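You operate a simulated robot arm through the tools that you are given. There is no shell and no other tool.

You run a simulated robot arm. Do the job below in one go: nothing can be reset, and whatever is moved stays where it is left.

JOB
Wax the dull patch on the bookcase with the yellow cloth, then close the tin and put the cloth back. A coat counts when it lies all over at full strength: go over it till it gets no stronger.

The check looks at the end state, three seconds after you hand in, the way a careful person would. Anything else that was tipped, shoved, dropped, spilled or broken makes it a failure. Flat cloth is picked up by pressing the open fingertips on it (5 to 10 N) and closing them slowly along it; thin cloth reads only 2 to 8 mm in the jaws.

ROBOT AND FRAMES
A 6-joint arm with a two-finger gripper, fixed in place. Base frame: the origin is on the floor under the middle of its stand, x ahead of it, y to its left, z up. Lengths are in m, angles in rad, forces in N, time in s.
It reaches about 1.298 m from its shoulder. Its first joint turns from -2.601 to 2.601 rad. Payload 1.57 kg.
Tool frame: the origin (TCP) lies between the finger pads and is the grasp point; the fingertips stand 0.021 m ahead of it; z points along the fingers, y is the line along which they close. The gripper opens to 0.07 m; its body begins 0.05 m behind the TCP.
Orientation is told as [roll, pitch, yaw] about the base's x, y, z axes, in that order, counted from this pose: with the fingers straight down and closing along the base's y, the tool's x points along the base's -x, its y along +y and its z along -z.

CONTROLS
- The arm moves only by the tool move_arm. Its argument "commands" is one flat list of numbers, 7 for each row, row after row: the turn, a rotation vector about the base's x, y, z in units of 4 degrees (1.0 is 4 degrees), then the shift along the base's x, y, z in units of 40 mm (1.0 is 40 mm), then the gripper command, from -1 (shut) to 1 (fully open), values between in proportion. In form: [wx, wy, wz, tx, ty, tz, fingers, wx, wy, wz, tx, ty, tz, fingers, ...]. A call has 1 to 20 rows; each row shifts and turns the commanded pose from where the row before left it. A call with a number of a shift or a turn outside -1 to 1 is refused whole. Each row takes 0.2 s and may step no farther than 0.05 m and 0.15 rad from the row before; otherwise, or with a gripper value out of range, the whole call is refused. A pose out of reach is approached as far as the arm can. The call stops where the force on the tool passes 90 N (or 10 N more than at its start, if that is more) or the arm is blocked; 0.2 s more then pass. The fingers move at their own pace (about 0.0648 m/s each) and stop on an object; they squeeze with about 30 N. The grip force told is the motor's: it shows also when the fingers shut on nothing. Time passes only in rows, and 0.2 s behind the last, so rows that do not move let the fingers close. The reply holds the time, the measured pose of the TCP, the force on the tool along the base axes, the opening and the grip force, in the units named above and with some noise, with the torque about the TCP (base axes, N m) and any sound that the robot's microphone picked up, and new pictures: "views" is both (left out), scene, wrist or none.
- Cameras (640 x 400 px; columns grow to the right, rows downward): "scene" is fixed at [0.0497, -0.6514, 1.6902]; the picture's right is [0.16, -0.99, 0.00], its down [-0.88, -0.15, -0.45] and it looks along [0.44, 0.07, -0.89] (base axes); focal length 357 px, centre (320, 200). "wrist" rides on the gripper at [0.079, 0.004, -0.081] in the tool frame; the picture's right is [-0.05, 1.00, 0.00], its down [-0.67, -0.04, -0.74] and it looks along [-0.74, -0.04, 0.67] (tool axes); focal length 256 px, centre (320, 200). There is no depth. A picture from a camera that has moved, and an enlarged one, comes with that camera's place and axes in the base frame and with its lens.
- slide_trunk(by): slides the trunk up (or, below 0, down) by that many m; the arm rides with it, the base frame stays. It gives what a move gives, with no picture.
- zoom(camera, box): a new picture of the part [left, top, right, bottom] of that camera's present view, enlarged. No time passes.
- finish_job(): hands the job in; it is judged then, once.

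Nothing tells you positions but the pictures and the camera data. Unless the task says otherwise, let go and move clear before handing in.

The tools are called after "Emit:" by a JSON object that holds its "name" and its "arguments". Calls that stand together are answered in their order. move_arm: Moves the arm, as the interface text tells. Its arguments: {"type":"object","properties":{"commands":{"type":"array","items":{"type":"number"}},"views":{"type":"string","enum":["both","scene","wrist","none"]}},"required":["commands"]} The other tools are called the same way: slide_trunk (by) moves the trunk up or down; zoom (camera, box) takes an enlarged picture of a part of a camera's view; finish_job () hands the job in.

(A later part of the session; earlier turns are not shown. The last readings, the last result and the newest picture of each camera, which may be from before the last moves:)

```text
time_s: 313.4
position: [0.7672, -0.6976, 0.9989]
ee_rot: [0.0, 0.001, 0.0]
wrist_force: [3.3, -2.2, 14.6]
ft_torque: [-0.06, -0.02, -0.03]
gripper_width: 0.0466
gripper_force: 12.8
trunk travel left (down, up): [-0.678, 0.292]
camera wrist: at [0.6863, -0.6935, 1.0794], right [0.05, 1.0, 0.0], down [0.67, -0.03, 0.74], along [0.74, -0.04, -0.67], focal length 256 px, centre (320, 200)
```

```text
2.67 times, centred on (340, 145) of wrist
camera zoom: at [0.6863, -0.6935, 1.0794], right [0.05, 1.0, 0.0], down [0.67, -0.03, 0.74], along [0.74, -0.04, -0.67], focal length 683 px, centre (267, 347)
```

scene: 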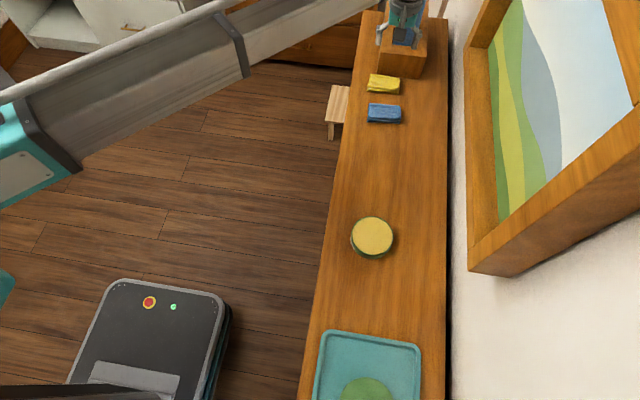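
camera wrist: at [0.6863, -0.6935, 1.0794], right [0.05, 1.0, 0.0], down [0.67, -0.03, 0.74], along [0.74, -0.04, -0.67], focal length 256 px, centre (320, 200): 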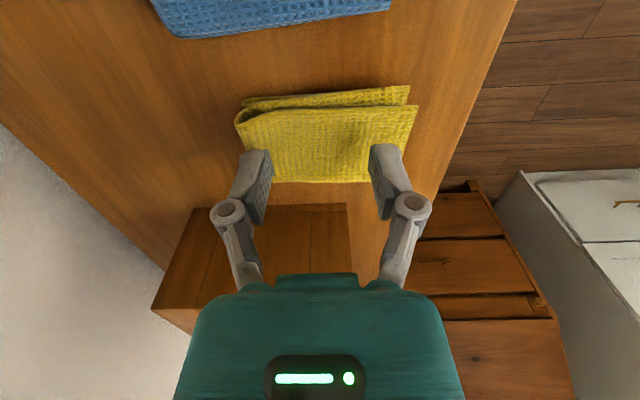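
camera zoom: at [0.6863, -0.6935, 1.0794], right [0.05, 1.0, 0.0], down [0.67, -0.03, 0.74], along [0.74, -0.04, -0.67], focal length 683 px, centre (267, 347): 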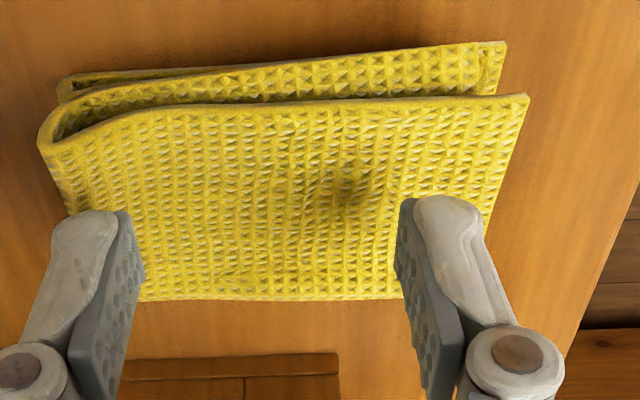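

The cloth moved with the fingers and now has free space on both sides: x about 0.747 to 0.795, centre (0.771, -0.695). I'll lift, turn 90 degrees and line up for the side grip.

Emit:
{"name": "slide_trunk", "arguments": {"by": 0.06}}

Emit:
{"name": "move_arm", "arguments": {"commands": [0, 0, -1, 0, 0, 0, 0.71, 0, 0, -1, 0, 0, 0, 0.71, 0, 0, -1, 0, 0, 0, 0.71, 0, 0, -1, 0, 0, 0, 0.71, 0, 0, -1, 0, 0, 0, 0.71, 0, 0, -1, 0, 0, 0, 0.71, 0, 0, -1, 0, 0, 0, 0.71, 0, 0, -1, 0, 0, 0, 0.71, 0, 0, -1, 0, 0, 0, 0.71, 0, 0, -1, 0, 0, 0, 0.71, 0, 0, -1, 0, 0, 0, 0.71, 0, 0, -1, 0, 0, 0, 0.71, 0, 0, -1, 0, 0, 0, 0.71, 0, 0, -1, 0, 0, 0, 0.71, 0, 0, -1, 0, 0, 0, 0.71, 0, 0, -1, 0, 0, 0, 0.71, 0, 0, -1, 0, 0, 0, 0.71, 0, 0, -1, 0, 0, 0, 0.71, 0, 0, -1, 0, 0, 0, 0.71, 0, 0, -1, 0, 0, 0, 0.71], "views": "none"}}

Emit:
{"name": "move_arm", "arguments": {"commands": [0, 0, -1, 0.1, 0.08, 0, 0.71, 0, 0, -1, 0, 0, 0, 0.71, 0, 0, -0.5, 0, 0, 0, 0.71]}}

```text
time_s: 314.4
position: [0.7675, -0.6992, 1.0562]
ee_rot: [0.0, 0.003, 0.001]
wrist_force: [-0.2, -0.7, -0.7]
ft_torque: [0.0, -0.04, -0.02]
gripper_width: 0.0474
gripper_force: 0.1
trunk travel left (down, up): [-0.738, 0.232]
```

```text
time_s: 318.6
position: [0.7684, -0.6987, 1.0566]
ee_rot: [0.002, 0.001, -1.396]
wrist_force: [0.5, 0.0, 0.3]
ft_torque: [-0.04, 0.0, -0.01]
gripper_width: 0.0602
gripper_force: 0.1
trunk travel left (down, up): [-0.738, 0.232]
```

```text
time_s: 319.4
position: [0.7717, -0.6938, 1.0565]
ee_rot: [0.004, 0.0, -1.568]
wrist_force: [0.5, 1.1, -0.6]
ft_torque: [0.01, -0.01, -0.01]
gripper_width: 0.0599
gripper_force: 0.1
trunk travel left (down, up): [-0.738, 0.232]
camera wrist: at [0.7745, -0.6159, 1.138], right [1.0, -0.05, 0.0], down [-0.04, -0.67, 0.74], along [-0.04, -0.74, -0.67], focal length 256 px, centre (320, 200)
```

scene: 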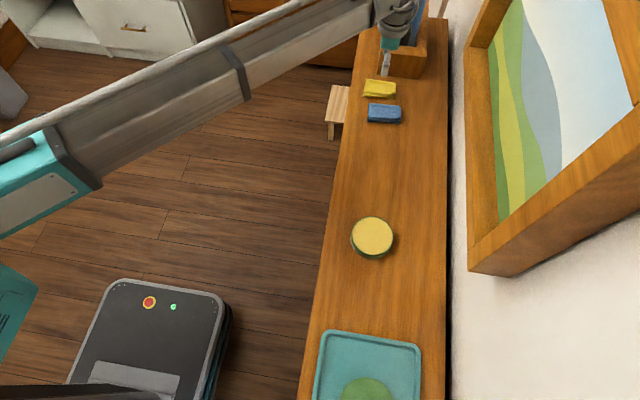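
wrist: 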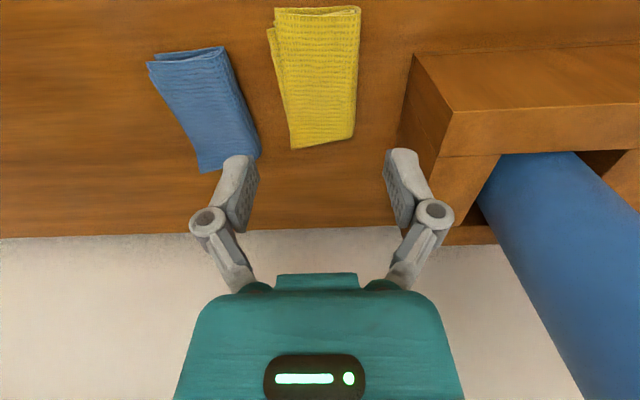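

Emit:
{"name": "slide_trunk", "arguments": {"by": -0.05}}

Emit:
{"name": "move_arm", "arguments": {"commands": [0, 0, 0, 0, 0, 0, 0.71], "views": "wrist"}}

Emit:
{"name": "zoom", "arguments": {"camera": "wrist", "box": [200, 50, 440, 220]}}

```text
time_s: 320.3
position: [0.7716, -0.6938, 1.0072]
ee_rot: [0.002, 0.0, -1.57]
wrist_force: [0.1, 0.8, -0.2]
ft_torque: [0.01, -0.03, 0.0]
gripper_width: 0.06
gripper_force: 0.0
trunk travel left (down, up): [-0.688, 0.282]
```

```text
time_s: 320.7
position: [0.7721, -0.6935, 1.0051]
ee_rot: [0.001, -0.001, -1.569]
wrist_force: [0.1, -0.5, 0.2]
ft_torque: [0.0, 0.02, 0.01]
gripper_width: 0.0597
gripper_force: 0.0
trunk travel left (down, up): [-0.688, 0.282]
camera wrist: at [0.7744, -0.6158, 1.088], right [1.0, -0.05, 0.0], down [-0.04, -0.67, 0.74], along [-0.04, -0.74, -0.67], focal length 256 px, centre (320, 200)
```

wrist: 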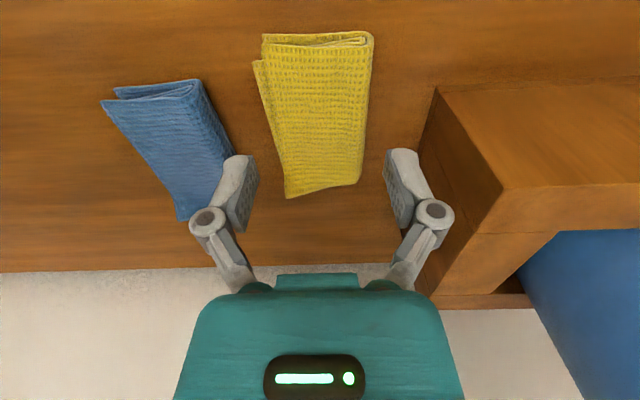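

```text
2.35 times, centred on (320, 135) of wrist
camera zoom: at [0.7744, -0.6158, 1.088], right [1.0, -0.05, 0.0], down [-0.04, -0.67, 0.74], along [-0.04, -0.74, -0.67], focal length 602 px, centre (320, 353)
```

zoom: 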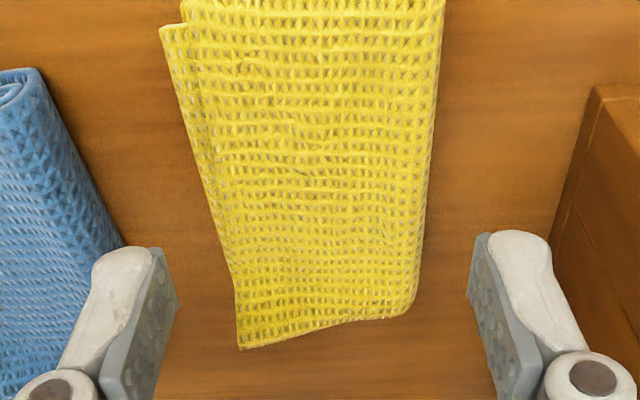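

Emit:
{"name": "slide_trunk", "arguments": {"by": -0.015}}

Emit:
{"name": "slide_trunk", "arguments": {"by": -0.011}}

Emit:
{"name": "move_arm", "arguments": {"commands": [0, 0, 0, 0, 0, 0, 0.71], "views": "wrist"}}

Emit:
{"name": "zoom", "arguments": {"camera": "wrist", "box": [200, 50, 440, 220]}}

```text
time_s: 321.4
position: [0.7715, -0.6948, 0.9928]
ee_rot: [0.003, 0.002, -1.569]
wrist_force: [0.6, -0.5, 0.1]
ft_torque: [0.03, -0.01, -0.06]
gripper_width: 0.0601
gripper_force: 0.1
trunk travel left (down, up): [-0.673, 0.297]
```

```text
time_s: 322.0
position: [0.7718, -0.6945, 0.9815]
ee_rot: [0.0, 0.001, -1.57]
wrist_force: [0.0, 0.6, -0.1]
ft_torque: [-0.02, 0.01, 0.01]
gripper_width: 0.0597
gripper_force: 0.1
trunk travel left (down, up): [-0.662, 0.308]
```

```text
time_s: 322.4
position: [0.7719, -0.6949, 0.9801]
ee_rot: [0.001, -0.001, -1.569]
wrist_force: [0.4, 0.5, -0.6]
ft_torque: [-0.01, -0.01, -0.03]
gripper_width: 0.0599
gripper_force: 0.1
trunk travel left (down, up): [-0.662, 0.308]
camera wrist: at [0.7744, -0.6158, 1.062], right [1.0, -0.05, 0.0], down [-0.04, -0.67, 0.74], along [-0.04, -0.74, -0.67], focal length 256 px, centre (320, 200)
```

wrist: 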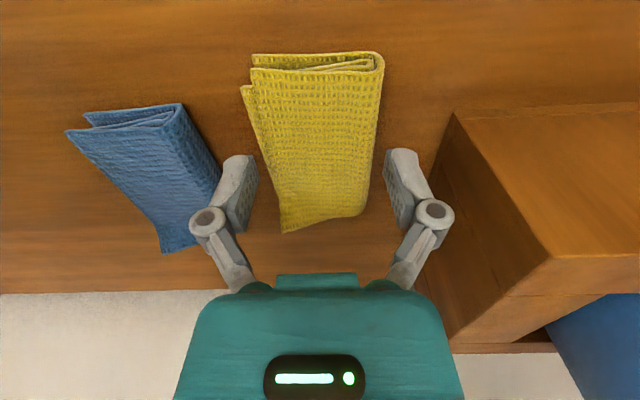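

```text
2.35 times, centred on (320, 135) of wrist
camera zoom: at [0.7744, -0.6158, 1.062], right [1.0, -0.05, 0.0], down [-0.04, -0.67, 0.74], along [-0.04, -0.74, -0.67], focal length 602 px, centre (320, 353)
```

zoom: 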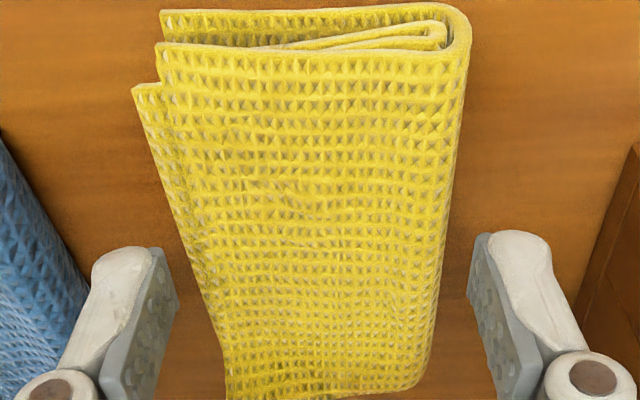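

The fingers straddle the pad cleanly. I'll close on it gently.

Emit:
{"name": "move_arm", "arguments": {"commands": [0, 0, 0, 0, 0, 0, 0.5, 0, 0, 0, 0, 0, 0, 0.35, 0, 0, 0, 0, 0, 0, 0.2, 0, 0, 0, 0, 0, 0, 0.05], "views": "wrist"}}

Emit:
{"name": "zoom", "arguments": {"camera": "wrist", "box": [200, 50, 440, 220]}}

```text
time_s: 323.4
position: [0.7718, -0.6944, 0.9817]
ee_rot: [0.005, -0.001, -1.569]
wrist_force: [-0.3, -1.6, 3.1]
ft_torque: [-0.04, 0.01, 0.0]
gripper_width: 0.053
gripper_force: 30.3
trunk travel left (down, up): [-0.662, 0.308]
camera wrist: at [0.7742, -0.6157, 1.0623], right [1.0, -0.05, 0.0], down [-0.04, -0.67, 0.74], along [-0.04, -0.74, -0.67], focal length 256 px, centre (320, 200)
```

wrist: 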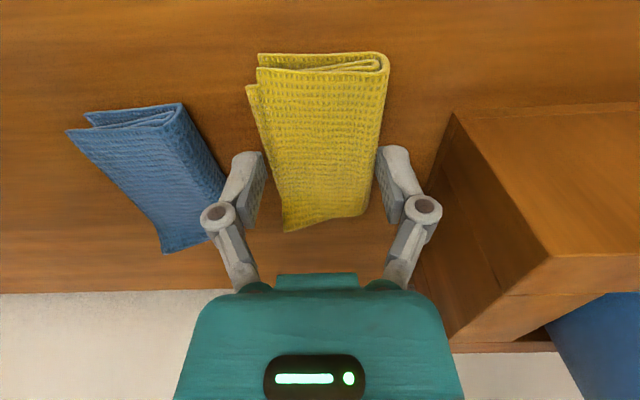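

```text
2.35 times, centred on (320, 135) of wrist
camera zoom: at [0.7742, -0.6157, 1.0623], right [1.0, -0.05, 0.0], down [-0.04, -0.67, 0.74], along [-0.04, -0.74, -0.67], focal length 602 px, centre (320, 353)
```

zoom: 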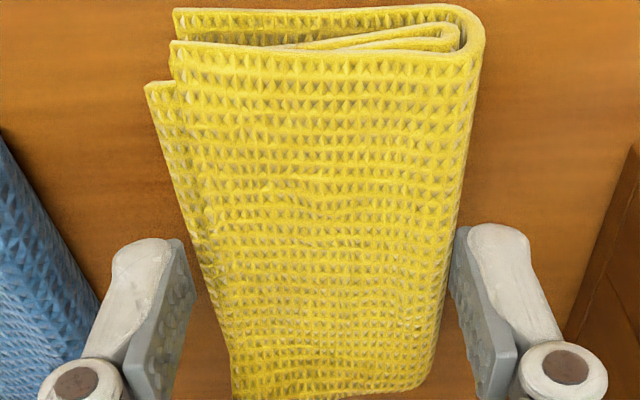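

It's gripped firmly at 53 mm with 30 N. I'll lift it and check that the pad comes up level.

Emit:
{"name": "slide_trunk", "arguments": {"by": 0.06}}

Emit:
{"name": "move_arm", "arguments": {"commands": [0, 0, 0, 0, 0, 0, -0.1]}}

Emit:
{"name": "zoom", "arguments": {"camera": "scene", "box": [340, 20, 460, 140]}}

```text
time_s: 324.4
position: [0.7729, -0.6957, 1.0415]
ee_rot: [0.003, 0.0, -1.569]
wrist_force: [0.3, 0.7, 0.1]
ft_torque: [0.02, 0.01, -0.01]
gripper_width: 0.0527
gripper_force: 30.2
trunk travel left (down, up): [-0.722, 0.248]
```

```text
time_s: 324.8
position: [0.771, -0.6948, 1.0408]
ee_rot: [0.002, 0.001, -1.57]
wrist_force: [-0.3, -0.3, -0.1]
ft_torque: [-0.01, 0.0, 0.01]
gripper_width: 0.0532
gripper_force: 30.1
trunk travel left (down, up): [-0.722, 0.248]
camera wrist: at [0.7744, -0.6159, 1.1219], right [1.0, -0.05, 0.0], down [-0.04, -0.67, 0.74], along [-0.04, -0.74, -0.67], focal length 256 px, centre (320, 200)
```

scene: 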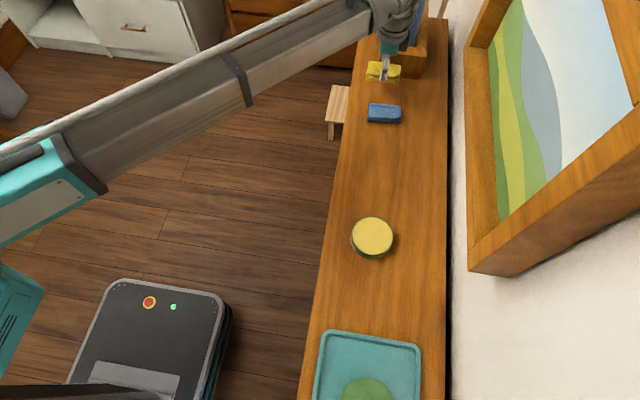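
wrist: 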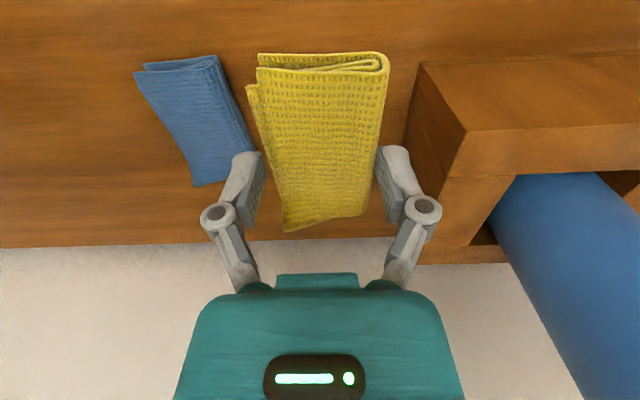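

```text
3.33 times, centred on (400, 80) of scene
camera zoom: at [0.0497, -0.6514, 1.6902], right [0.16, -0.99, 0.0], down [-0.88, -0.15, -0.45], along [0.44, 0.07, -0.89], focal length 1190 px, centre (53, 600)
```

zoom: 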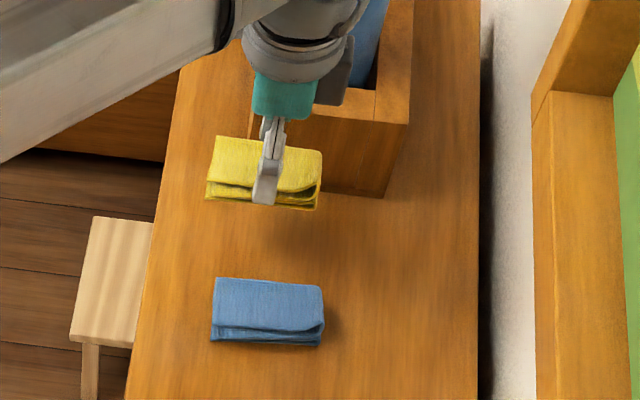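

The pad is lifted cleanly. I'll carry it toward the tin and look at the wax level before dipping.

Emit:
{"name": "slide_trunk", "arguments": {"by": 0.03}}

Emit:
{"name": "move_arm", "arguments": {"commands": [0, 0, 0, -0.5, 0, 0, -0.1, 0, 0, 0, -1, 0, 0, -0.1, 0, 0, 0, -1, 0, 0, -0.1, 0, 0, 0, -1, 0, 0, -0.1, 0, 0, 0, -1, 0, 0, -0.1, 0, 0, 0, -1, -0.1, 0, -0.1, 0, 0, 0, -1, -0.1, 0, -0.1, 0, 0, 0, -1, -0.1, 0, -0.1, 0, 0, 0, -0.5, -0.1, 0, -0.1]}}

Emit:
{"name": "zoom", "arguments": {"camera": "wrist", "box": [0, 40, 240, 220]}}

Emit:
{"name": "zoom", "arguments": {"camera": "scene", "box": [330, 195, 430, 275]}}

```text
time_s: 325.5
position: [0.7718, -0.6964, 1.0706]
ee_rot: [0.002, 0.001, -1.569]
wrist_force: [0.0, -0.1, -1.2]
ft_torque: [0.01, 0.04, 0.01]
gripper_width: 0.0528
gripper_force: 29.7
trunk travel left (down, up): [-0.752, 0.218]
```

```text
time_s: 327.5
position: [0.4521, -0.7091, 1.0705]
ee_rot: [-0.001, 0.001, -1.57]
wrist_force: [-0.6, 0.7, -0.5]
ft_torque: [-0.01, 0.03, 0.02]
gripper_width: 0.0527
gripper_force: 29.7
trunk travel left (down, up): [-0.752, 0.218]
camera wrist: at [0.4535, -0.6303, 1.1521], right [1.0, -0.05, 0.0], down [-0.04, -0.67, 0.74], along [-0.04, -0.74, -0.67], focal length 256 px, centre (320, 200)
```

scene: 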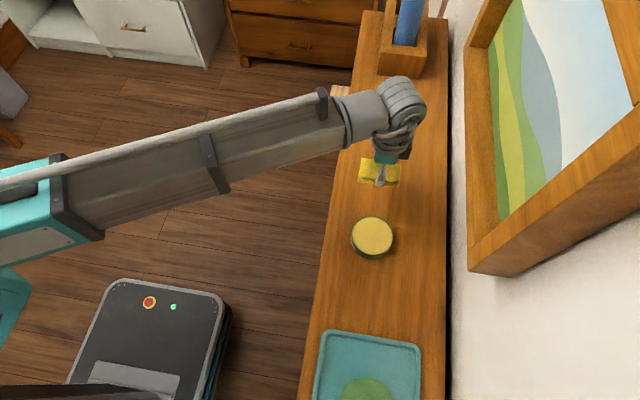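
wrist: 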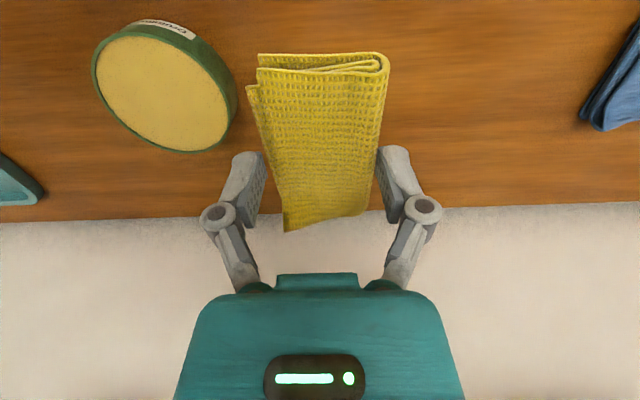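

```text
2.22 times, centred on (120, 130) of wrist
camera zoom: at [0.4535, -0.6303, 1.1521], right [1.0, -0.05, 0.0], down [-0.04, -0.67, 0.74], along [-0.04, -0.74, -0.67], focal length 569 px, centre (764, 356)
```

zoom: 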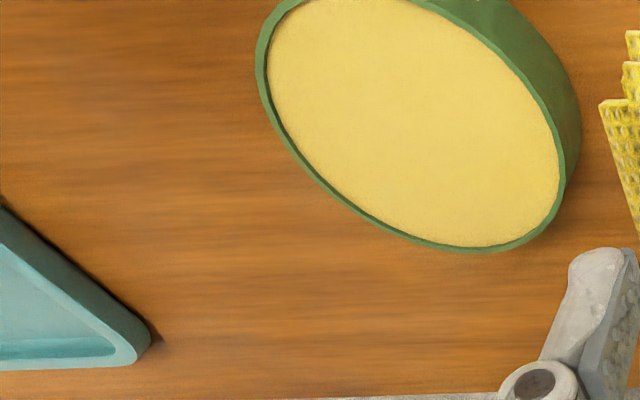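

```text
5.00 times, centred on (380, 235) of scene
camera zoom: at [0.0497, -0.6514, 1.6902], right [0.16, -0.99, 0.0], down [-0.88, -0.15, -0.45], along [0.44, 0.07, -0.89], focal length 1785 px, centre (20, 25)
```

zoom: 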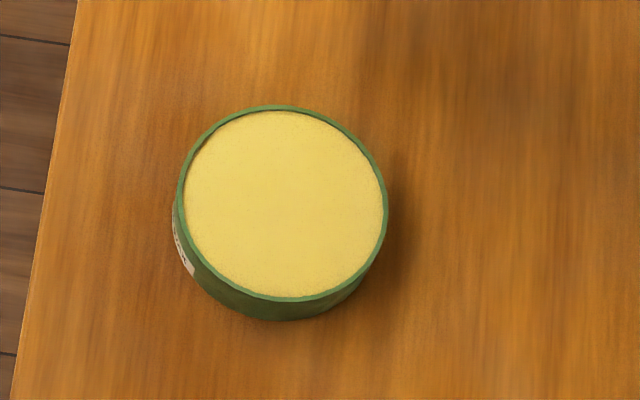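

The wax is nearly level with a thin rim, and the pad is slightly longer than the tin is wide. I'll lower it flat over the centre first to feel for contact.

Emit:
{"name": "move_arm", "arguments": {"commands": [0, 0, 0, -0.9, -0.05, 0, -0.1, 0, 0, 0, -0.9, -0.05, 0, -0.1, 0, 0, 0, -0.9, -0.05, 0, -0.1, 0, 0, 0, -0.1, -0.02, 0, -0.1], "views": "none"}}

Emit:
{"name": "slide_trunk", "arguments": {"by": -0.04}}

Emit:
{"name": "move_arm", "arguments": {"commands": [0, 0, 0, 0, 0, 0, -0.1]}}

```text
time_s: 328.5
position: [0.3391, -0.716, 1.0715]
ee_rot: [0.004, 0.001, -1.569]
wrist_force: [-0.2, -0.1, -0.5]
ft_torque: [-0.03, -0.01, 0.03]
gripper_width: 0.0527
gripper_force: 30.3
out of reach, approached as far as the arm can: row 1
trunk travel left (down, up): [-0.752, 0.218]
```

```text
time_s: 329.3
position: [0.3385, -0.7168, 1.0318]
ee_rot: [0.0, 0.0, -1.569]
wrist_force: [-0.1, 0.7, 0.1]
ft_torque: [0.0, 0.01, 0.0]
gripper_width: 0.0532
gripper_force: 30.1
trunk travel left (down, up): [-0.712, 0.258]
```

```text
time_s: 329.7
position: [0.34, -0.7161, 1.0303]
ee_rot: [0.002, 0.0, -1.57]
wrist_force: [0.0, 0.3, -0.7]
ft_torque: [-0.01, -0.04, 0.02]
gripper_width: 0.0529
gripper_force: 30.1
trunk travel left (down, up): [-0.712, 0.258]
camera wrist: at [0.3416, -0.6376, 1.1121], right [1.0, -0.05, 0.0], down [-0.04, -0.67, 0.74], along [-0.04, -0.74, -0.67], focal length 256 px, centre (320, 200)
```

scene: 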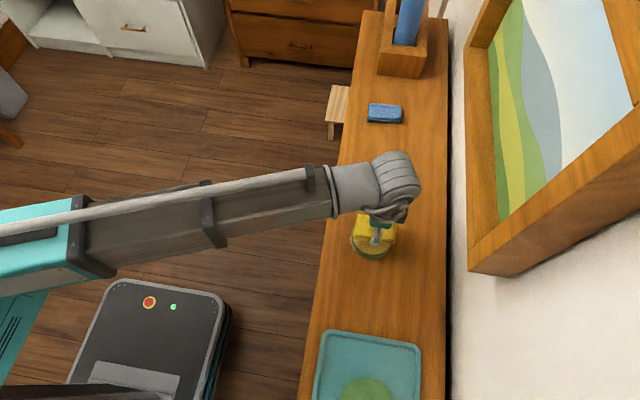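
wrist: 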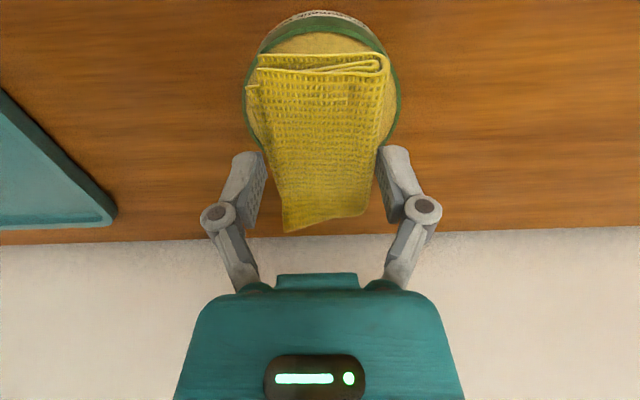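

Emit:
{"name": "slide_trunk", "arguments": {"by": -0.008}}

Emit:
{"name": "slide_trunk", "arguments": {"by": -0.004}}

Emit:
{"name": "slide_trunk", "arguments": {"by": -0.002}}

```text
time_s: 330.3
position: [0.3401, -0.7171, 1.0232]
ee_rot: [0.001, 0.0, -1.57]
wrist_force: [-0.7, 0.8, 0.0]
ft_torque: [0.01, -0.01, 0.02]
gripper_width: 0.0529
gripper_force: 30.4
trunk travel left (down, up): [-0.704, 0.266]
```

```text
time_s: 330.8
position: [0.3396, -0.7165, 1.0189]
ee_rot: [0.002, 0.0, -1.569]
wrist_force: [0.3, -0.3, 0.2]
ft_torque: [-0.02, -0.06, -0.02]
gripper_width: 0.0529
gripper_force: 30.0
trunk travel left (down, up): [-0.7, 0.27]
```

```text
time_s: 331.4
position: [0.3389, -0.7165, 1.0178]
ee_rot: [0.001, 0.0, -1.568]
wrist_force: [0.1, 1.2, -0.8]
ft_torque: [0.0, 0.01, -0.04]
gripper_width: 0.0528
gripper_force: 30.3
trunk travel left (down, up): [-0.698, 0.272]
```

Emit:
{"name": "slide_trunk", "arguments": {"by": -0.002}}

Emit:
{"name": "slide_trunk", "arguments": {"by": -0.002}}

Emit:
{"name": "slide_trunk", "arguments": {"by": -0.0015}}

```text
time_s: 331.9
position: [0.3391, -0.7166, 1.0149]
ee_rot: [0.003, -0.002, -1.57]
wrist_force: [-1.3, 0.2, -0.1]
ft_torque: [-0.04, 0.01, 0.0]
gripper_width: 0.0528
gripper_force: 30.1
trunk travel left (down, up): [-0.696, 0.274]
```

```text
time_s: 332.4
position: [0.3394, -0.7164, 1.0129]
ee_rot: [0.002, 0.001, -1.57]
wrist_force: [0.2, -0.5, 0.1]
ft_torque: [-0.04, 0.01, -0.03]
gripper_width: 0.053
gripper_force: 29.8
trunk travel left (down, up): [-0.694, 0.276]
```

```text
time_s: 332.9
position: [0.3394, -0.7162, 1.0103]
ee_rot: [0.001, 0.001, -1.57]
wrist_force: [-0.6, 0.5, -0.1]
ft_torque: [0.01, 0.0, 0.02]
gripper_width: 0.0529
gripper_force: 29.8
trunk travel left (down, up): [-0.693, 0.277]
```

Emit:
{"name": "slide_trunk", "arguments": {"by": -0.002}}

Emit:
{"name": "slide_trunk", "arguments": {"by": -0.002}}

Emit:
{"name": "slide_trunk", "arguments": {"by": -0.0015}}

Emit:
{"name": "slide_trunk", "arguments": {"by": -0.0015}}

```text
time_s: 333.4
position: [0.3386, -0.717, 1.0091]
ee_rot: [0.002, 0.001, -1.569]
wrist_force: [0.3, 0.4, -0.2]
ft_torque: [0.01, -0.01, -0.03]
gripper_width: 0.053
gripper_force: 29.8
trunk travel left (down, up): [-0.691, 0.279]
```

```text
time_s: 333.9
position: [0.3387, -0.7156, 1.009]
ee_rot: [0.004, -0.003, -1.569]
wrist_force: [2.1, -5.4, 18.8]
ft_torque: [-0.09, -0.06, 0.02]
gripper_width: 0.0533
gripper_force: 29.3
trunk travel left (down, up): [-0.689, 0.281]
```

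```text
time_s: 334.5
position: [0.3392, -0.7156, 1.0071]
ee_rot: [0.005, -0.002, -1.569]
wrist_force: [4.4, -8.1, 30.1]
ft_torque: [-0.23, -0.14, -0.05]
gripper_width: 0.0534
gripper_force: 30.4
trunk travel left (down, up): [-0.687, 0.283]
```

```text
time_s: 335.0
position: [0.3393, -0.7144, 1.0056]
ee_rot: [0.004, 0.0, -1.57]
wrist_force: [3.5, -5.3, 27.3]
ft_torque: [0.07, -0.21, -0.01]
gripper_width: 0.0535
gripper_force: 30.0
trunk travel left (down, up): [-0.686, 0.284]
```

Contact at TCP z of about 1.0085. I'll ease off to a light press and look.

Emit:
{"name": "slide_trunk", "arguments": {"by": 0.003}}

Emit:
{"name": "move_arm", "arguments": {"commands": [0, 0, 0, 0, 0, 0, -0.1]}}

Emit:
{"name": "zoom", "arguments": {"camera": "scene", "box": [330, 195, 430, 275]}}

Emit:
{"name": "zoom", "arguments": {"camera": "wrist", "box": [220, 20, 440, 240]}}

```text
time_s: 335.5
position: [0.3374, -0.716, 1.0065]
ee_rot: [0.001, 0.002, -1.569]
wrist_force: [-0.7, -0.4, -0.4]
ft_torque: [-0.02, 0.01, -0.02]
gripper_width: 0.0529
gripper_force: 29.8
trunk travel left (down, up): [-0.689, 0.281]
```

```text
time_s: 335.9
position: [0.3386, -0.7166, 1.0084]
ee_rot: [0.002, 0.001, -1.57]
wrist_force: [-0.2, -1.0, -0.9]
ft_torque: [0.0, -0.02, -0.01]
gripper_width: 0.053
gripper_force: 30.3
trunk travel left (down, up): [-0.689, 0.281]
camera wrist: at [0.3415, -0.6376, 1.0885], right [1.0, -0.05, 0.0], down [-0.04, -0.67, 0.74], along [-0.04, -0.74, -0.67], focal length 256 px, centre (320, 200)
```

scene: 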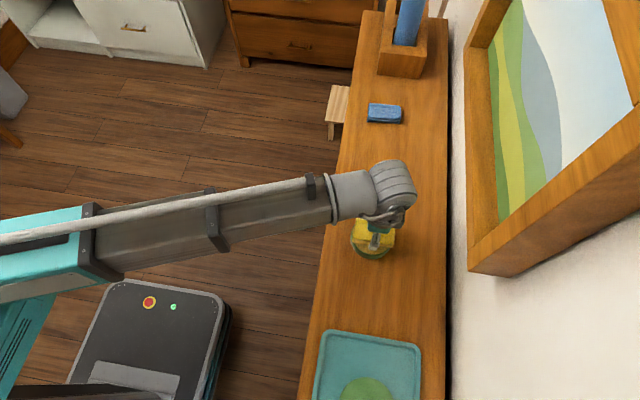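
wrist: 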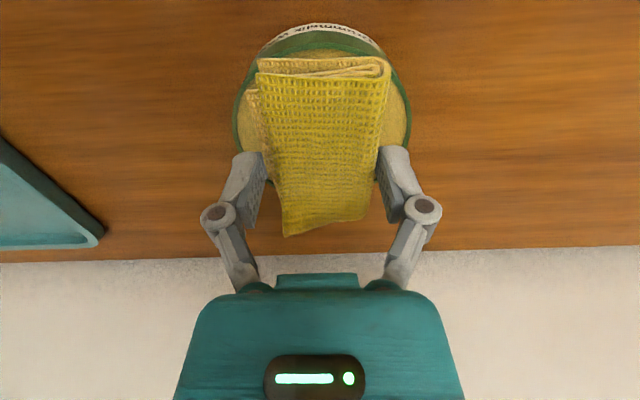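

```text
5.00 times, centred on (380, 235) of scene
camera zoom: at [0.0497, -0.6514, 1.6902], right [0.16, -0.99, 0.0], down [-0.88, -0.15, -0.45], along [0.44, 0.07, -0.89], focal length 1785 px, centre (20, 25)
```

zoom: 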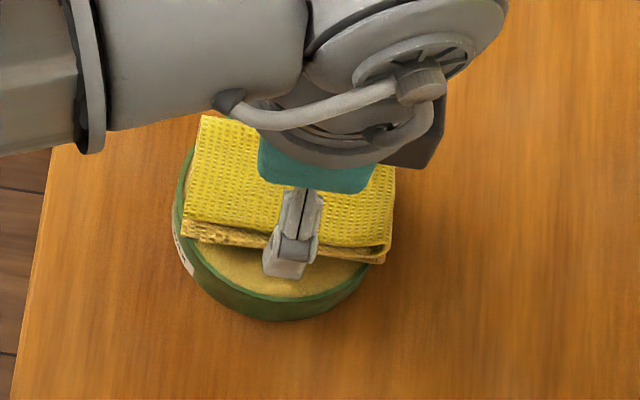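

```text
1.82 times, centred on (330, 130) of wrist
camera zoom: at [0.3415, -0.6376, 1.0885], right [1.0, -0.05, 0.0], down [-0.04, -0.67, 0.74], along [-0.04, -0.74, -0.67], focal length 465 px, centre (302, 327)
```

zoom: 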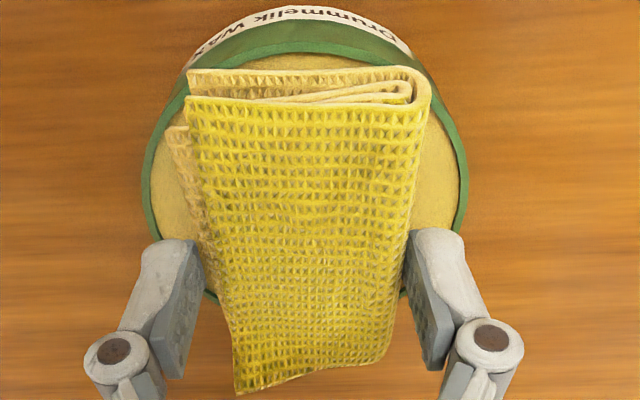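

The pad's lower edges have turned cream, so it has picked up wax and the tin hasn't moved. I'll move to the middle of the clear gap for a test wipe.

Emit:
{"name": "slide_trunk", "arguments": {"by": 0.03}}

Emit:
{"name": "move_arm", "arguments": {"commands": [0, 0, 0, 0.5, 0, 0, -0.1, 0, 0, 0, 1, 0, 0, -0.1, 0, 0, 0, 1, 0, 0, -0.1, 0, 0, 0, 1, -0.05, 0, -0.1, 0, 0, 0, 0.8, -0.05, 0, -0.1], "views": "none"}}

Emit:
{"name": "zoom", "arguments": {"camera": "scene", "box": [330, 195, 430, 275]}}

Emit:
{"name": "slide_trunk", "arguments": {"by": -0.05}}

```text
time_s: 336.6
position: [0.3388, -0.716, 1.0372]
ee_rot: [0.002, -0.001, -1.569]
wrist_force: [-0.4, -0.1, -1.0]
ft_torque: [-0.02, 0.03, -0.03]
gripper_width: 0.053
gripper_force: 29.8
trunk travel left (down, up): [-0.719, 0.251]
```

```text
time_s: 337.8
position: [0.5101, -0.7212, 1.0374]
ee_rot: [0.001, 0.002, -1.57]
wrist_force: [-0.7, -0.8, -0.5]
ft_torque: [0.03, -0.01, 0.02]
gripper_width: 0.0527
gripper_force: 29.6
trunk travel left (down, up): [-0.719, 0.251]
```

```text
5.00 times, centred on (380, 235) of scene
camera zoom: at [0.0497, -0.6514, 1.6902], right [0.16, -0.99, 0.0], down [-0.88, -0.15, -0.45], along [0.44, 0.07, -0.89], focal length 1785 px, centre (20, 25)
```

zoom: 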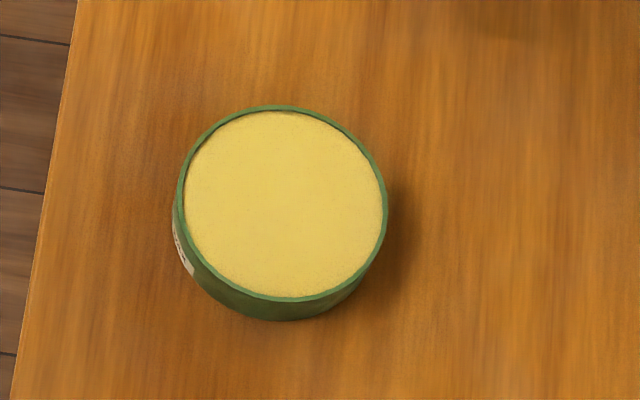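

```text
time_s: 338.8
position: [0.5094, -0.7209, 0.988]
ee_rot: [0.003, 0.0, -1.568]
wrist_force: [0.8, 0.4, 0.7]
ft_torque: [-0.02, -0.02, 0.0]
gripper_width: 0.053
gripper_force: 29.9
trunk travel left (down, up): [-0.669, 0.301]
```

Emit:
{"name": "slide_trunk", "arguments": {"by": -0.004}}

Emit:
{"name": "slide_trunk", "arguments": {"by": -0.002}}

Emit:
{"name": "slide_trunk", "arguments": {"by": -0.001}}

Emit:
{"name": "slide_trunk", "arguments": {"by": -0.001}}

```text
time_s: 339.3
position: [0.5093, -0.7216, 0.9825]
ee_rot: [0.001, 0.0, -1.57]
wrist_force: [0.0, 0.0, 0.2]
ft_torque: [0.0, -0.03, -0.02]
gripper_width: 0.053
gripper_force: 30.1
trunk travel left (down, up): [-0.665, 0.305]
```

```text
time_s: 339.8
position: [0.5087, -0.7197, 0.9817]
ee_rot: [0.002, 0.002, -1.569]
wrist_force: [-1.1, -0.2, 0.0]
ft_torque: [-0.04, 0.02, 0.0]
gripper_width: 0.0529
gripper_force: 30.3
trunk travel left (down, up): [-0.663, 0.307]
```

```text
time_s: 340.3
position: [0.5085, -0.7207, 0.9807]
ee_rot: [0.002, 0.0, -1.569]
wrist_force: [0.1, 0.6, -1.2]
ft_torque: [0.01, 0.0, -0.02]
gripper_width: 0.053
gripper_force: 29.5
trunk travel left (down, up): [-0.662, 0.308]
```

```text
time_s: 340.8
position: [0.5086, -0.7206, 0.9799]
ee_rot: [0.002, 0.0, -1.569]
wrist_force: [0.3, -0.3, -0.5]
ft_torque: [0.01, 0.02, -0.03]
gripper_width: 0.0533
gripper_force: 30.5
trunk travel left (down, up): [-0.661, 0.309]
```

Emit:
{"name": "slide_trunk", "arguments": {"by": -0.001}}

Emit:
{"name": "slide_trunk", "arguments": {"by": -0.001}}

Emit:
{"name": "slide_trunk", "arguments": {"by": -0.001}}

Emit:
{"name": "slide_trunk", "arguments": {"by": -0.0005}}

```text
time_s: 341.3
position: [0.5098, -0.7212, 0.9778]
ee_rot: [0.0, -0.001, -1.569]
wrist_force: [0.5, 0.0, 2.4]
ft_torque: [-0.09, -0.03, 0.03]
gripper_width: 0.0529
gripper_force: 29.6
trunk travel left (down, up): [-0.66, 0.31]
```

```text
time_s: 341.9
position: [0.5091, -0.7209, 0.978]
ee_rot: [0.004, -0.001, -1.569]
wrist_force: [4.0, -4.7, 16.4]
ft_torque: [-0.08, -0.04, -0.02]
gripper_width: 0.053
gripper_force: 29.8
trunk travel left (down, up): [-0.659, 0.311]
```

```text
time_s: 342.4
position: [0.5083, -0.7202, 0.9787]
ee_rot: [0.006, -0.003, -1.568]
wrist_force: [5.5, -8.3, 27.3]
ft_torque: [-0.28, -0.26, 0.05]
gripper_width: 0.0532
gripper_force: 30.0
trunk travel left (down, up): [-0.658, 0.312]
```

```text
time_s: 342.9
position: [0.5087, -0.7198, 0.9776]
ee_rot: [0.002, 0.0, -1.569]
wrist_force: [7.0, -6.9, 27.5]
ft_torque: [-0.25, -0.08, 0.0]
gripper_width: 0.053
gripper_force: 30.0
trunk travel left (down, up): [-0.657, 0.313]
```

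Contact at TCP z of about 0.978. I'll set a moderate press of around 10 N and make a short test stroke along x.

Emit:
{"name": "slide_trunk", "arguments": {"by": 0.0018}}

Emit:
{"name": "move_arm", "arguments": {"commands": [0, 0, 0, 0.4, 0, 0, -0.1, 0, 0, 0, 0.4, 0, 0, -0.1, 0, 0, 0, 0.4, 0, 0, -0.1, 0, 0, 0, -0.4, 0, 0, -0.1, 0, 0, 0, -0.4, 0, 0, -0.1, 0, 0, 0, -0.4, 0, 0, -0.1]}}

```text
time_s: 343.4
position: [0.5098, -0.7197, 0.9784]
ee_rot: [0.003, 0.0, -1.568]
wrist_force: [0.5, 2.0, 2.3]
ft_torque: [0.08, -0.07, 0.0]
gripper_width: 0.053
gripper_force: 30.5
trunk travel left (down, up): [-0.659, 0.311]
```

```text
time_s: 344.8
position: [0.5101, -0.7188, 0.9772]
ee_rot: [0.001, 0.0, -1.57]
wrist_force: [-0.3, -0.1, -0.8]
ft_torque: [0.0, -0.01, -0.05]
gripper_width: 0.0533
gripper_force: 29.8
trunk travel left (down, up): [-0.659, 0.311]
camera wrist: at [0.513, -0.6399, 1.0588], right [1.0, -0.05, 0.0], down [-0.04, -0.67, 0.74], along [-0.04, -0.74, -0.67], focal length 256 px, centre (320, 200)
```

scene: 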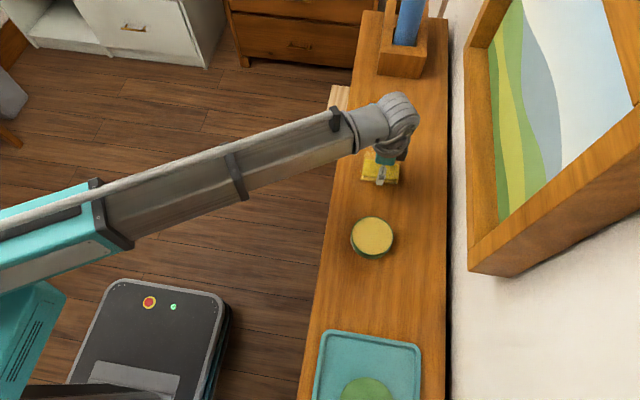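
wrist: 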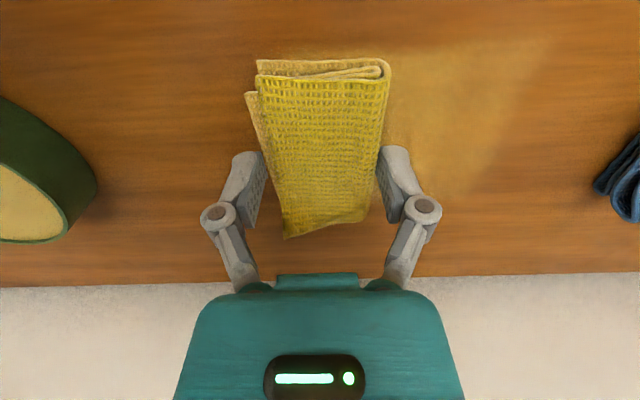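

A pale film is now visible where the pad wiped. I'll lift and look closely at it to learn the patch's outline.

Emit:
{"name": "slide_trunk", "arguments": {"by": 0.05}}

Emit:
{"name": "move_arm", "arguments": {"commands": [0, 0, 0, 0, 1, 0, -0.1, 0, 0, 0, 0, 1, 0, -0.1, 0, 0, 0, 0, 1, 0, -0.1, 0, 0, 0, 0, 1, 0, -0.1, 0, 0, 0, 0, 0.5, 0, -0.1]}}

Emit:
{"name": "zoom", "arguments": {"camera": "scene", "box": [330, 120, 450, 215]}}

Emit:
{"name": "zoom", "arguments": {"camera": "wrist", "box": [120, 0, 520, 220]}}

```text
time_s: 345.7
position: [0.512, -0.7197, 1.0271]
ee_rot: [0.001, 0.0, -1.569]
wrist_force: [-0.1, 0.2, -0.8]
ft_torque: [0.03, -0.01, -0.02]
gripper_width: 0.0528
gripper_force: 30.5
trunk travel left (down, up): [-0.709, 0.261]
```

```text
time_s: 346.9
position: [0.5097, -0.5384, 1.0276]
ee_rot: [0.003, 0.0, -1.568]
wrist_force: [-0.1, 0.5, 0.1]
ft_torque: [0.0, 0.02, 0.01]
gripper_width: 0.0532
gripper_force: 29.8
trunk travel left (down, up): [-0.709, 0.261]
camera wrist: at [0.5129, -0.4598, 1.1089], right [1.0, -0.05, 0.0], down [-0.04, -0.67, 0.74], along [-0.04, -0.74, -0.67], focal length 256 px, centre (320, 200)
```

scene: 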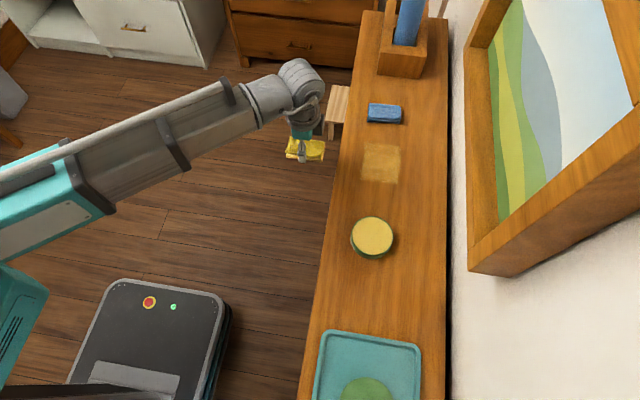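
wrist: 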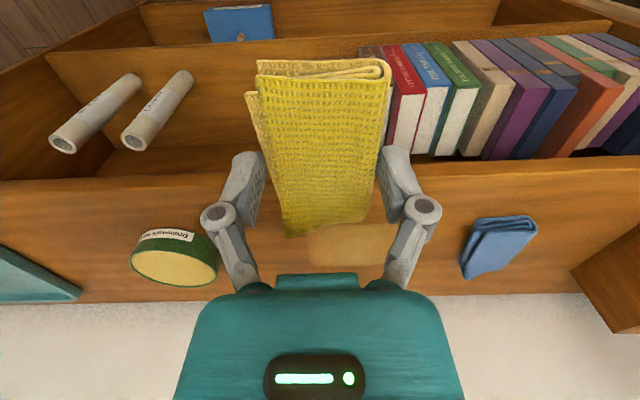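

```text
4.21 times, centred on (390, 168) of scene
camera zoom: at [0.0497, -0.6514, 1.6902], right [0.16, -0.99, 0.0], down [-0.88, -0.15, -0.45], along [0.44, 0.07, -0.89], focal length 1503 px, centre (25, 337)
```

zoom: 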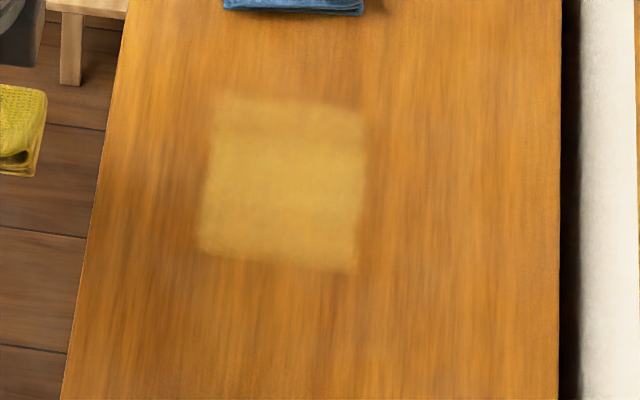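

```text
1.60 times, centred on (320, 110) of wrist
camera zoom: at [0.5129, -0.4598, 1.1089], right [1.0, -0.05, 0.0], down [-0.04, -0.67, 0.74], along [-0.04, -0.74, -0.67], focal length 410 px, centre (320, 344)
```

zoom: 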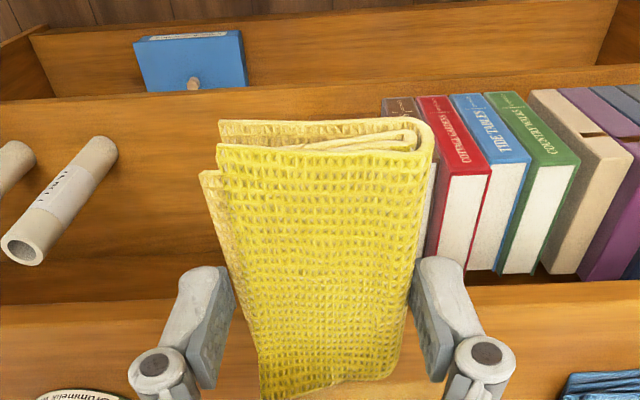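

The coat matches the pad's footprint, roughly x 0.49 to 0.61 and y -0.77 to -0.68, and looks stronger where it got more rubbing. I'll inspect its edges closely for a sign of the patch outline.

Emit:
{"name": "zoom", "arguments": {"camera": "scene", "box": [350, 135, 410, 190]}}

Emit:
{"name": "move_arm", "arguments": {"commands": [0, 0, 0, -1, 0.3, 0, -0.1, 0, 0, 0, -1, 0.3, 0, -0.1, 0, 0, 0, -1, 0.3, 0, -0.1, 0, 0, 0, -0.5, 0.1, 0, -0.1], "views": "wrist"}}

Emit:
{"name": "zoom", "arguments": {"camera": "wrist", "box": [360, 160, 560, 300]}}

```text
7.27 times, centred on (380, 162) of scene
camera zoom: at [0.0497, -0.6514, 1.6902], right [0.16, -0.99, 0.0], down [-0.88, -0.15, -0.45], along [0.44, 0.07, -0.89], focal length 2596 px, centre (-116, 473)
```

zoom: 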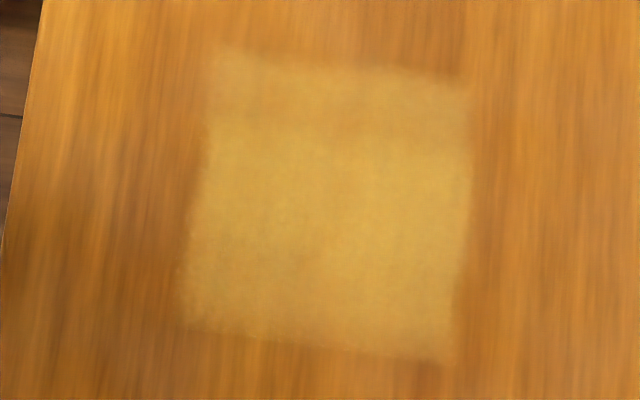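

```text
time_s: 347.9
position: [0.3696, -0.4974, 1.0281]
ee_rot: [0.003, -0.001, -1.57]
wrist_force: [-0.4, 0.8, -0.3]
ft_torque: [0.0, 0.0, -0.01]
gripper_width: 0.053
gripper_force: 30.1
trunk travel left (down, up): [-0.709, 0.261]
camera wrist: at [0.3728, -0.4178, 1.109], right [1.0, -0.05, 0.0], down [-0.04, -0.67, 0.74], along [-0.04, -0.74, -0.67], focal length 256 px, centre (320, 200)
```

wrist: 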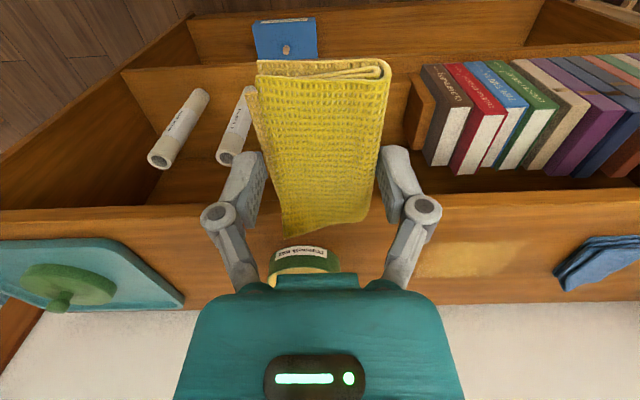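

```text
2.86 times, centred on (460, 230) of wrist
camera zoom: at [0.3728, -0.4178, 1.109], right [1.0, -0.05, 0.0], down [-0.04, -0.67, 0.74], along [-0.04, -0.74, -0.67], focal length 731 px, centre (-80, 114)
```

zoom: 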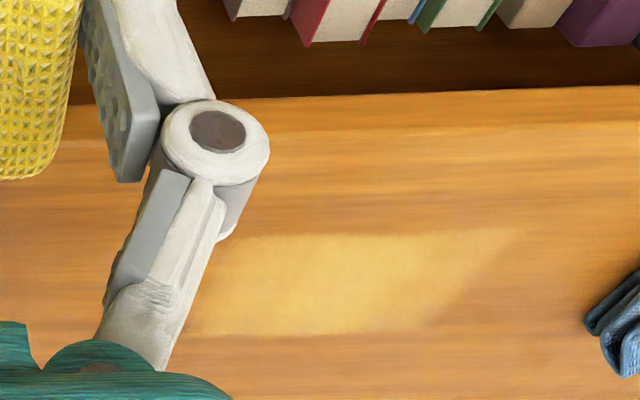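

The film seems to follow the pad everywhere so far. I'll test whether it stops at a boundary by extending the stroke toward -x.

Emit:
{"name": "move_arm", "arguments": {"commands": [0, 0, 0, 0.5, -0.5, 0, -0.1, 0, 0, 0, 1, -1, 0, -0.1, 0, 0, 0, 1, -1, 0, -0.1, 0, 0, 0, 0.5, -1, 0, -0.1, 0, 0, 0, 0.3, -1, 0, -0.1, 0, 0, 0, 0, -1, 0, -0.1, 0, 0, 0, 0, -0.1, 0, -0.1], "views": "none"}}

Emit:
{"name": "slide_trunk", "arguments": {"by": -0.05}}

Emit:
{"name": "slide_trunk", "arguments": {"by": -0.001}}

```text
refused: row 2 steps farther than a row can; nothing moved
```

```text
time_s: 348.8
position: [0.3703, -0.4982, 0.978]
ee_rot: [0.002, -0.001, -1.567]
wrist_force: [0.2, -0.1, -0.4]
ft_torque: [0.03, 0.0, -0.02]
gripper_width: 0.0529
gripper_force: 30.0
trunk travel left (down, up): [-0.659, 0.311]
```

```text
time_s: 349.3
position: [0.372, -0.4973, 0.9775]
ee_rot: [0.001, 0.001, -1.568]
wrist_force: [-0.4, -0.1, -0.4]
ft_torque: [-0.01, 0.02, 0.04]
gripper_width: 0.0529
gripper_force: 30.4
trunk travel left (down, up): [-0.658, 0.312]
```

That move was refused because one step was too long, and the slide lowered the pad in free air in front of the bookcase. Nothing was touched. I'll raise it back first.

Emit:
{"name": "slide_trunk", "arguments": {"by": 0.051}}

Emit:
{"name": "move_arm", "arguments": {"commands": [0, 0, 0, 0.5, -0.5, 0, -0.1, 0, 0, 0, 0.7, -0.7, 0, -0.1, 0, 0, 0, 0.7, -0.7, 0, -0.1, 0, 0, 0, 0.7, -0.7, 0, -0.1, 0, 0, 0, 0.6, -0.8, 0, -0.1, 0, 0, 0, 0.3, -0.8, 0, -0.1, 0, 0, 0, 0, -0.8, 0, -0.1, 0, 0, 0, 0, -0.55, 0, -0.1], "views": "none"}}

```text
time_s: 350.3
position: [0.3708, -0.4973, 1.0275]
ee_rot: [0.003, 0.0, -1.568]
wrist_force: [1.0, 0.0, -0.5]
ft_torque: [0.01, 0.0, 0.02]
gripper_width: 0.0528
gripper_force: 30.3
trunk travel left (down, up): [-0.709, 0.261]
```

```text
time_s: 352.1
position: [0.5127, -0.7192, 1.0273]
ee_rot: [0.002, 0.002, -1.57]
wrist_force: [0.4, -0.6, 0.1]
ft_torque: [-0.01, 0.03, -0.01]
gripper_width: 0.0531
gripper_force: 30.1
trunk travel left (down, up): [-0.709, 0.261]
```

Emit:
{"name": "slide_trunk", "arguments": {"by": -0.049}}

Emit:
{"name": "slide_trunk", "arguments": {"by": -0.001}}

Emit:
{"name": "slide_trunk", "arguments": {"by": -0.001}}

```text
time_s: 353.0
position: [0.5125, -0.7181, 0.9787]
ee_rot: [0.003, 0.002, -1.569]
wrist_force: [-0.6, 1.2, -0.1]
ft_torque: [0.03, 0.01, 0.01]
gripper_width: 0.0532
gripper_force: 29.7
trunk travel left (down, up): [-0.66, 0.31]
```

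```text
time_s: 353.5
position: [0.512, -0.7174, 0.9769]
ee_rot: [0.002, 0.0, -1.569]
wrist_force: [0.1, -0.3, 0.0]
ft_torque: [0.02, 0.01, 0.0]
gripper_width: 0.053
gripper_force: 30.3
trunk travel left (down, up): [-0.659, 0.311]
```

```text
time_s: 354.0
position: [0.5115, -0.7193, 0.9773]
ee_rot: [0.002, 0.0, -1.569]
wrist_force: [1.6, -3.3, 10.2]
ft_torque: [-0.04, -0.1, 0.0]
gripper_width: 0.0531
gripper_force: 30.3
trunk travel left (down, up): [-0.658, 0.312]
```

Emit:
{"name": "move_arm", "arguments": {"commands": [0, 0, 0, -0.3, 0, 0, -0.1, 0, 0, 0, -0.3, 0, 0, -0.1, 0, 0, 0, -0.3, 0, 0, -0.1, 0, 0, 0, -0.3, 0, 0, -0.1, 0, 0, 0, -0.3, 0, 0, -0.1, 0, 0, 0, -0.2, 0, 0, -0.1], "views": "wrist"}}

Emit:
{"name": "move_arm", "arguments": {"commands": [0, 0, 0, 0.3, 0, 0, -0.1, 0, 0, 0, 0.3, 0, 0, -0.1, 0, 0, 0, 0.3, 0, 0, -0.1, 0, 0, 0, 0.3, 0, 0, -0.1, 0, 0, 0, 0.3, 0, 0, -0.1, 0, 0, 0, 0.2, 0, 0, -0.1], "views": "wrist"}}

```text
time_s: 355.4
position: [0.4444, -0.7166, 0.9781]
ee_rot: [0.003, 0.001, -1.57]
wrist_force: [5.3, 0.8, 12.0]
ft_torque: [-0.05, -0.1, 0.06]
gripper_width: 0.053
gripper_force: 29.8
trunk travel left (down, up): [-0.658, 0.312]
camera wrist: at [0.447, -0.6378, 1.0584], right [1.0, -0.05, 0.0], down [-0.04, -0.67, 0.74], along [-0.04, -0.74, -0.67], focal length 256 px, centre (320, 200)
```

wrist: 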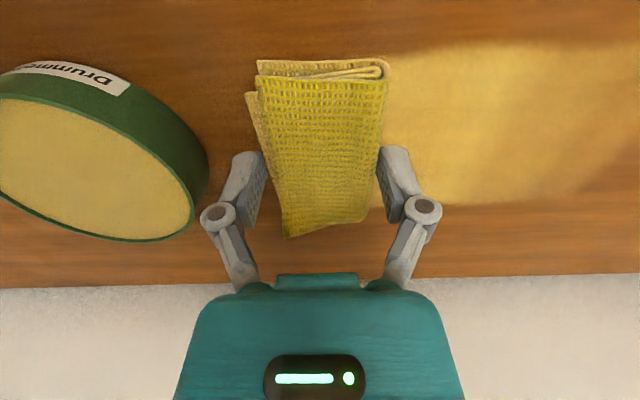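

```text
time_s: 356.8
position: [0.5127, -0.7189, 0.9774]
ee_rot: [0.005, -0.001, -1.57]
wrist_force: [-3.2, 0.4, 7.7]
ft_torque: [0.03, 0.1, -0.01]
gripper_width: 0.053
gripper_force: 29.7
trunk travel left (down, up): [-0.658, 0.312]
camera wrist: at [0.5152, -0.6394, 1.0585], right [1.0, -0.05, 0.0], down [-0.04, -0.67, 0.74], along [-0.04, -0.74, -0.67], focal length 256 px, centre (320, 200)
```

wrist: 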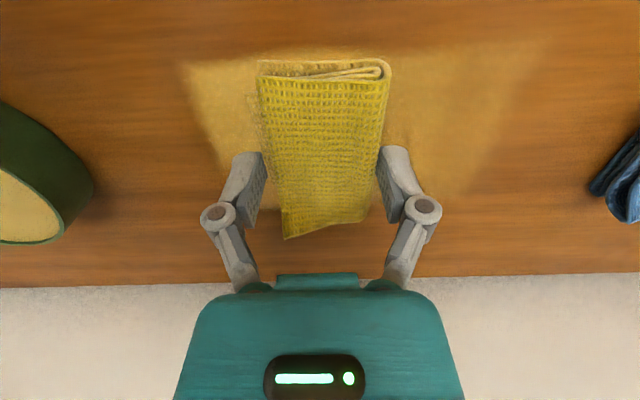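

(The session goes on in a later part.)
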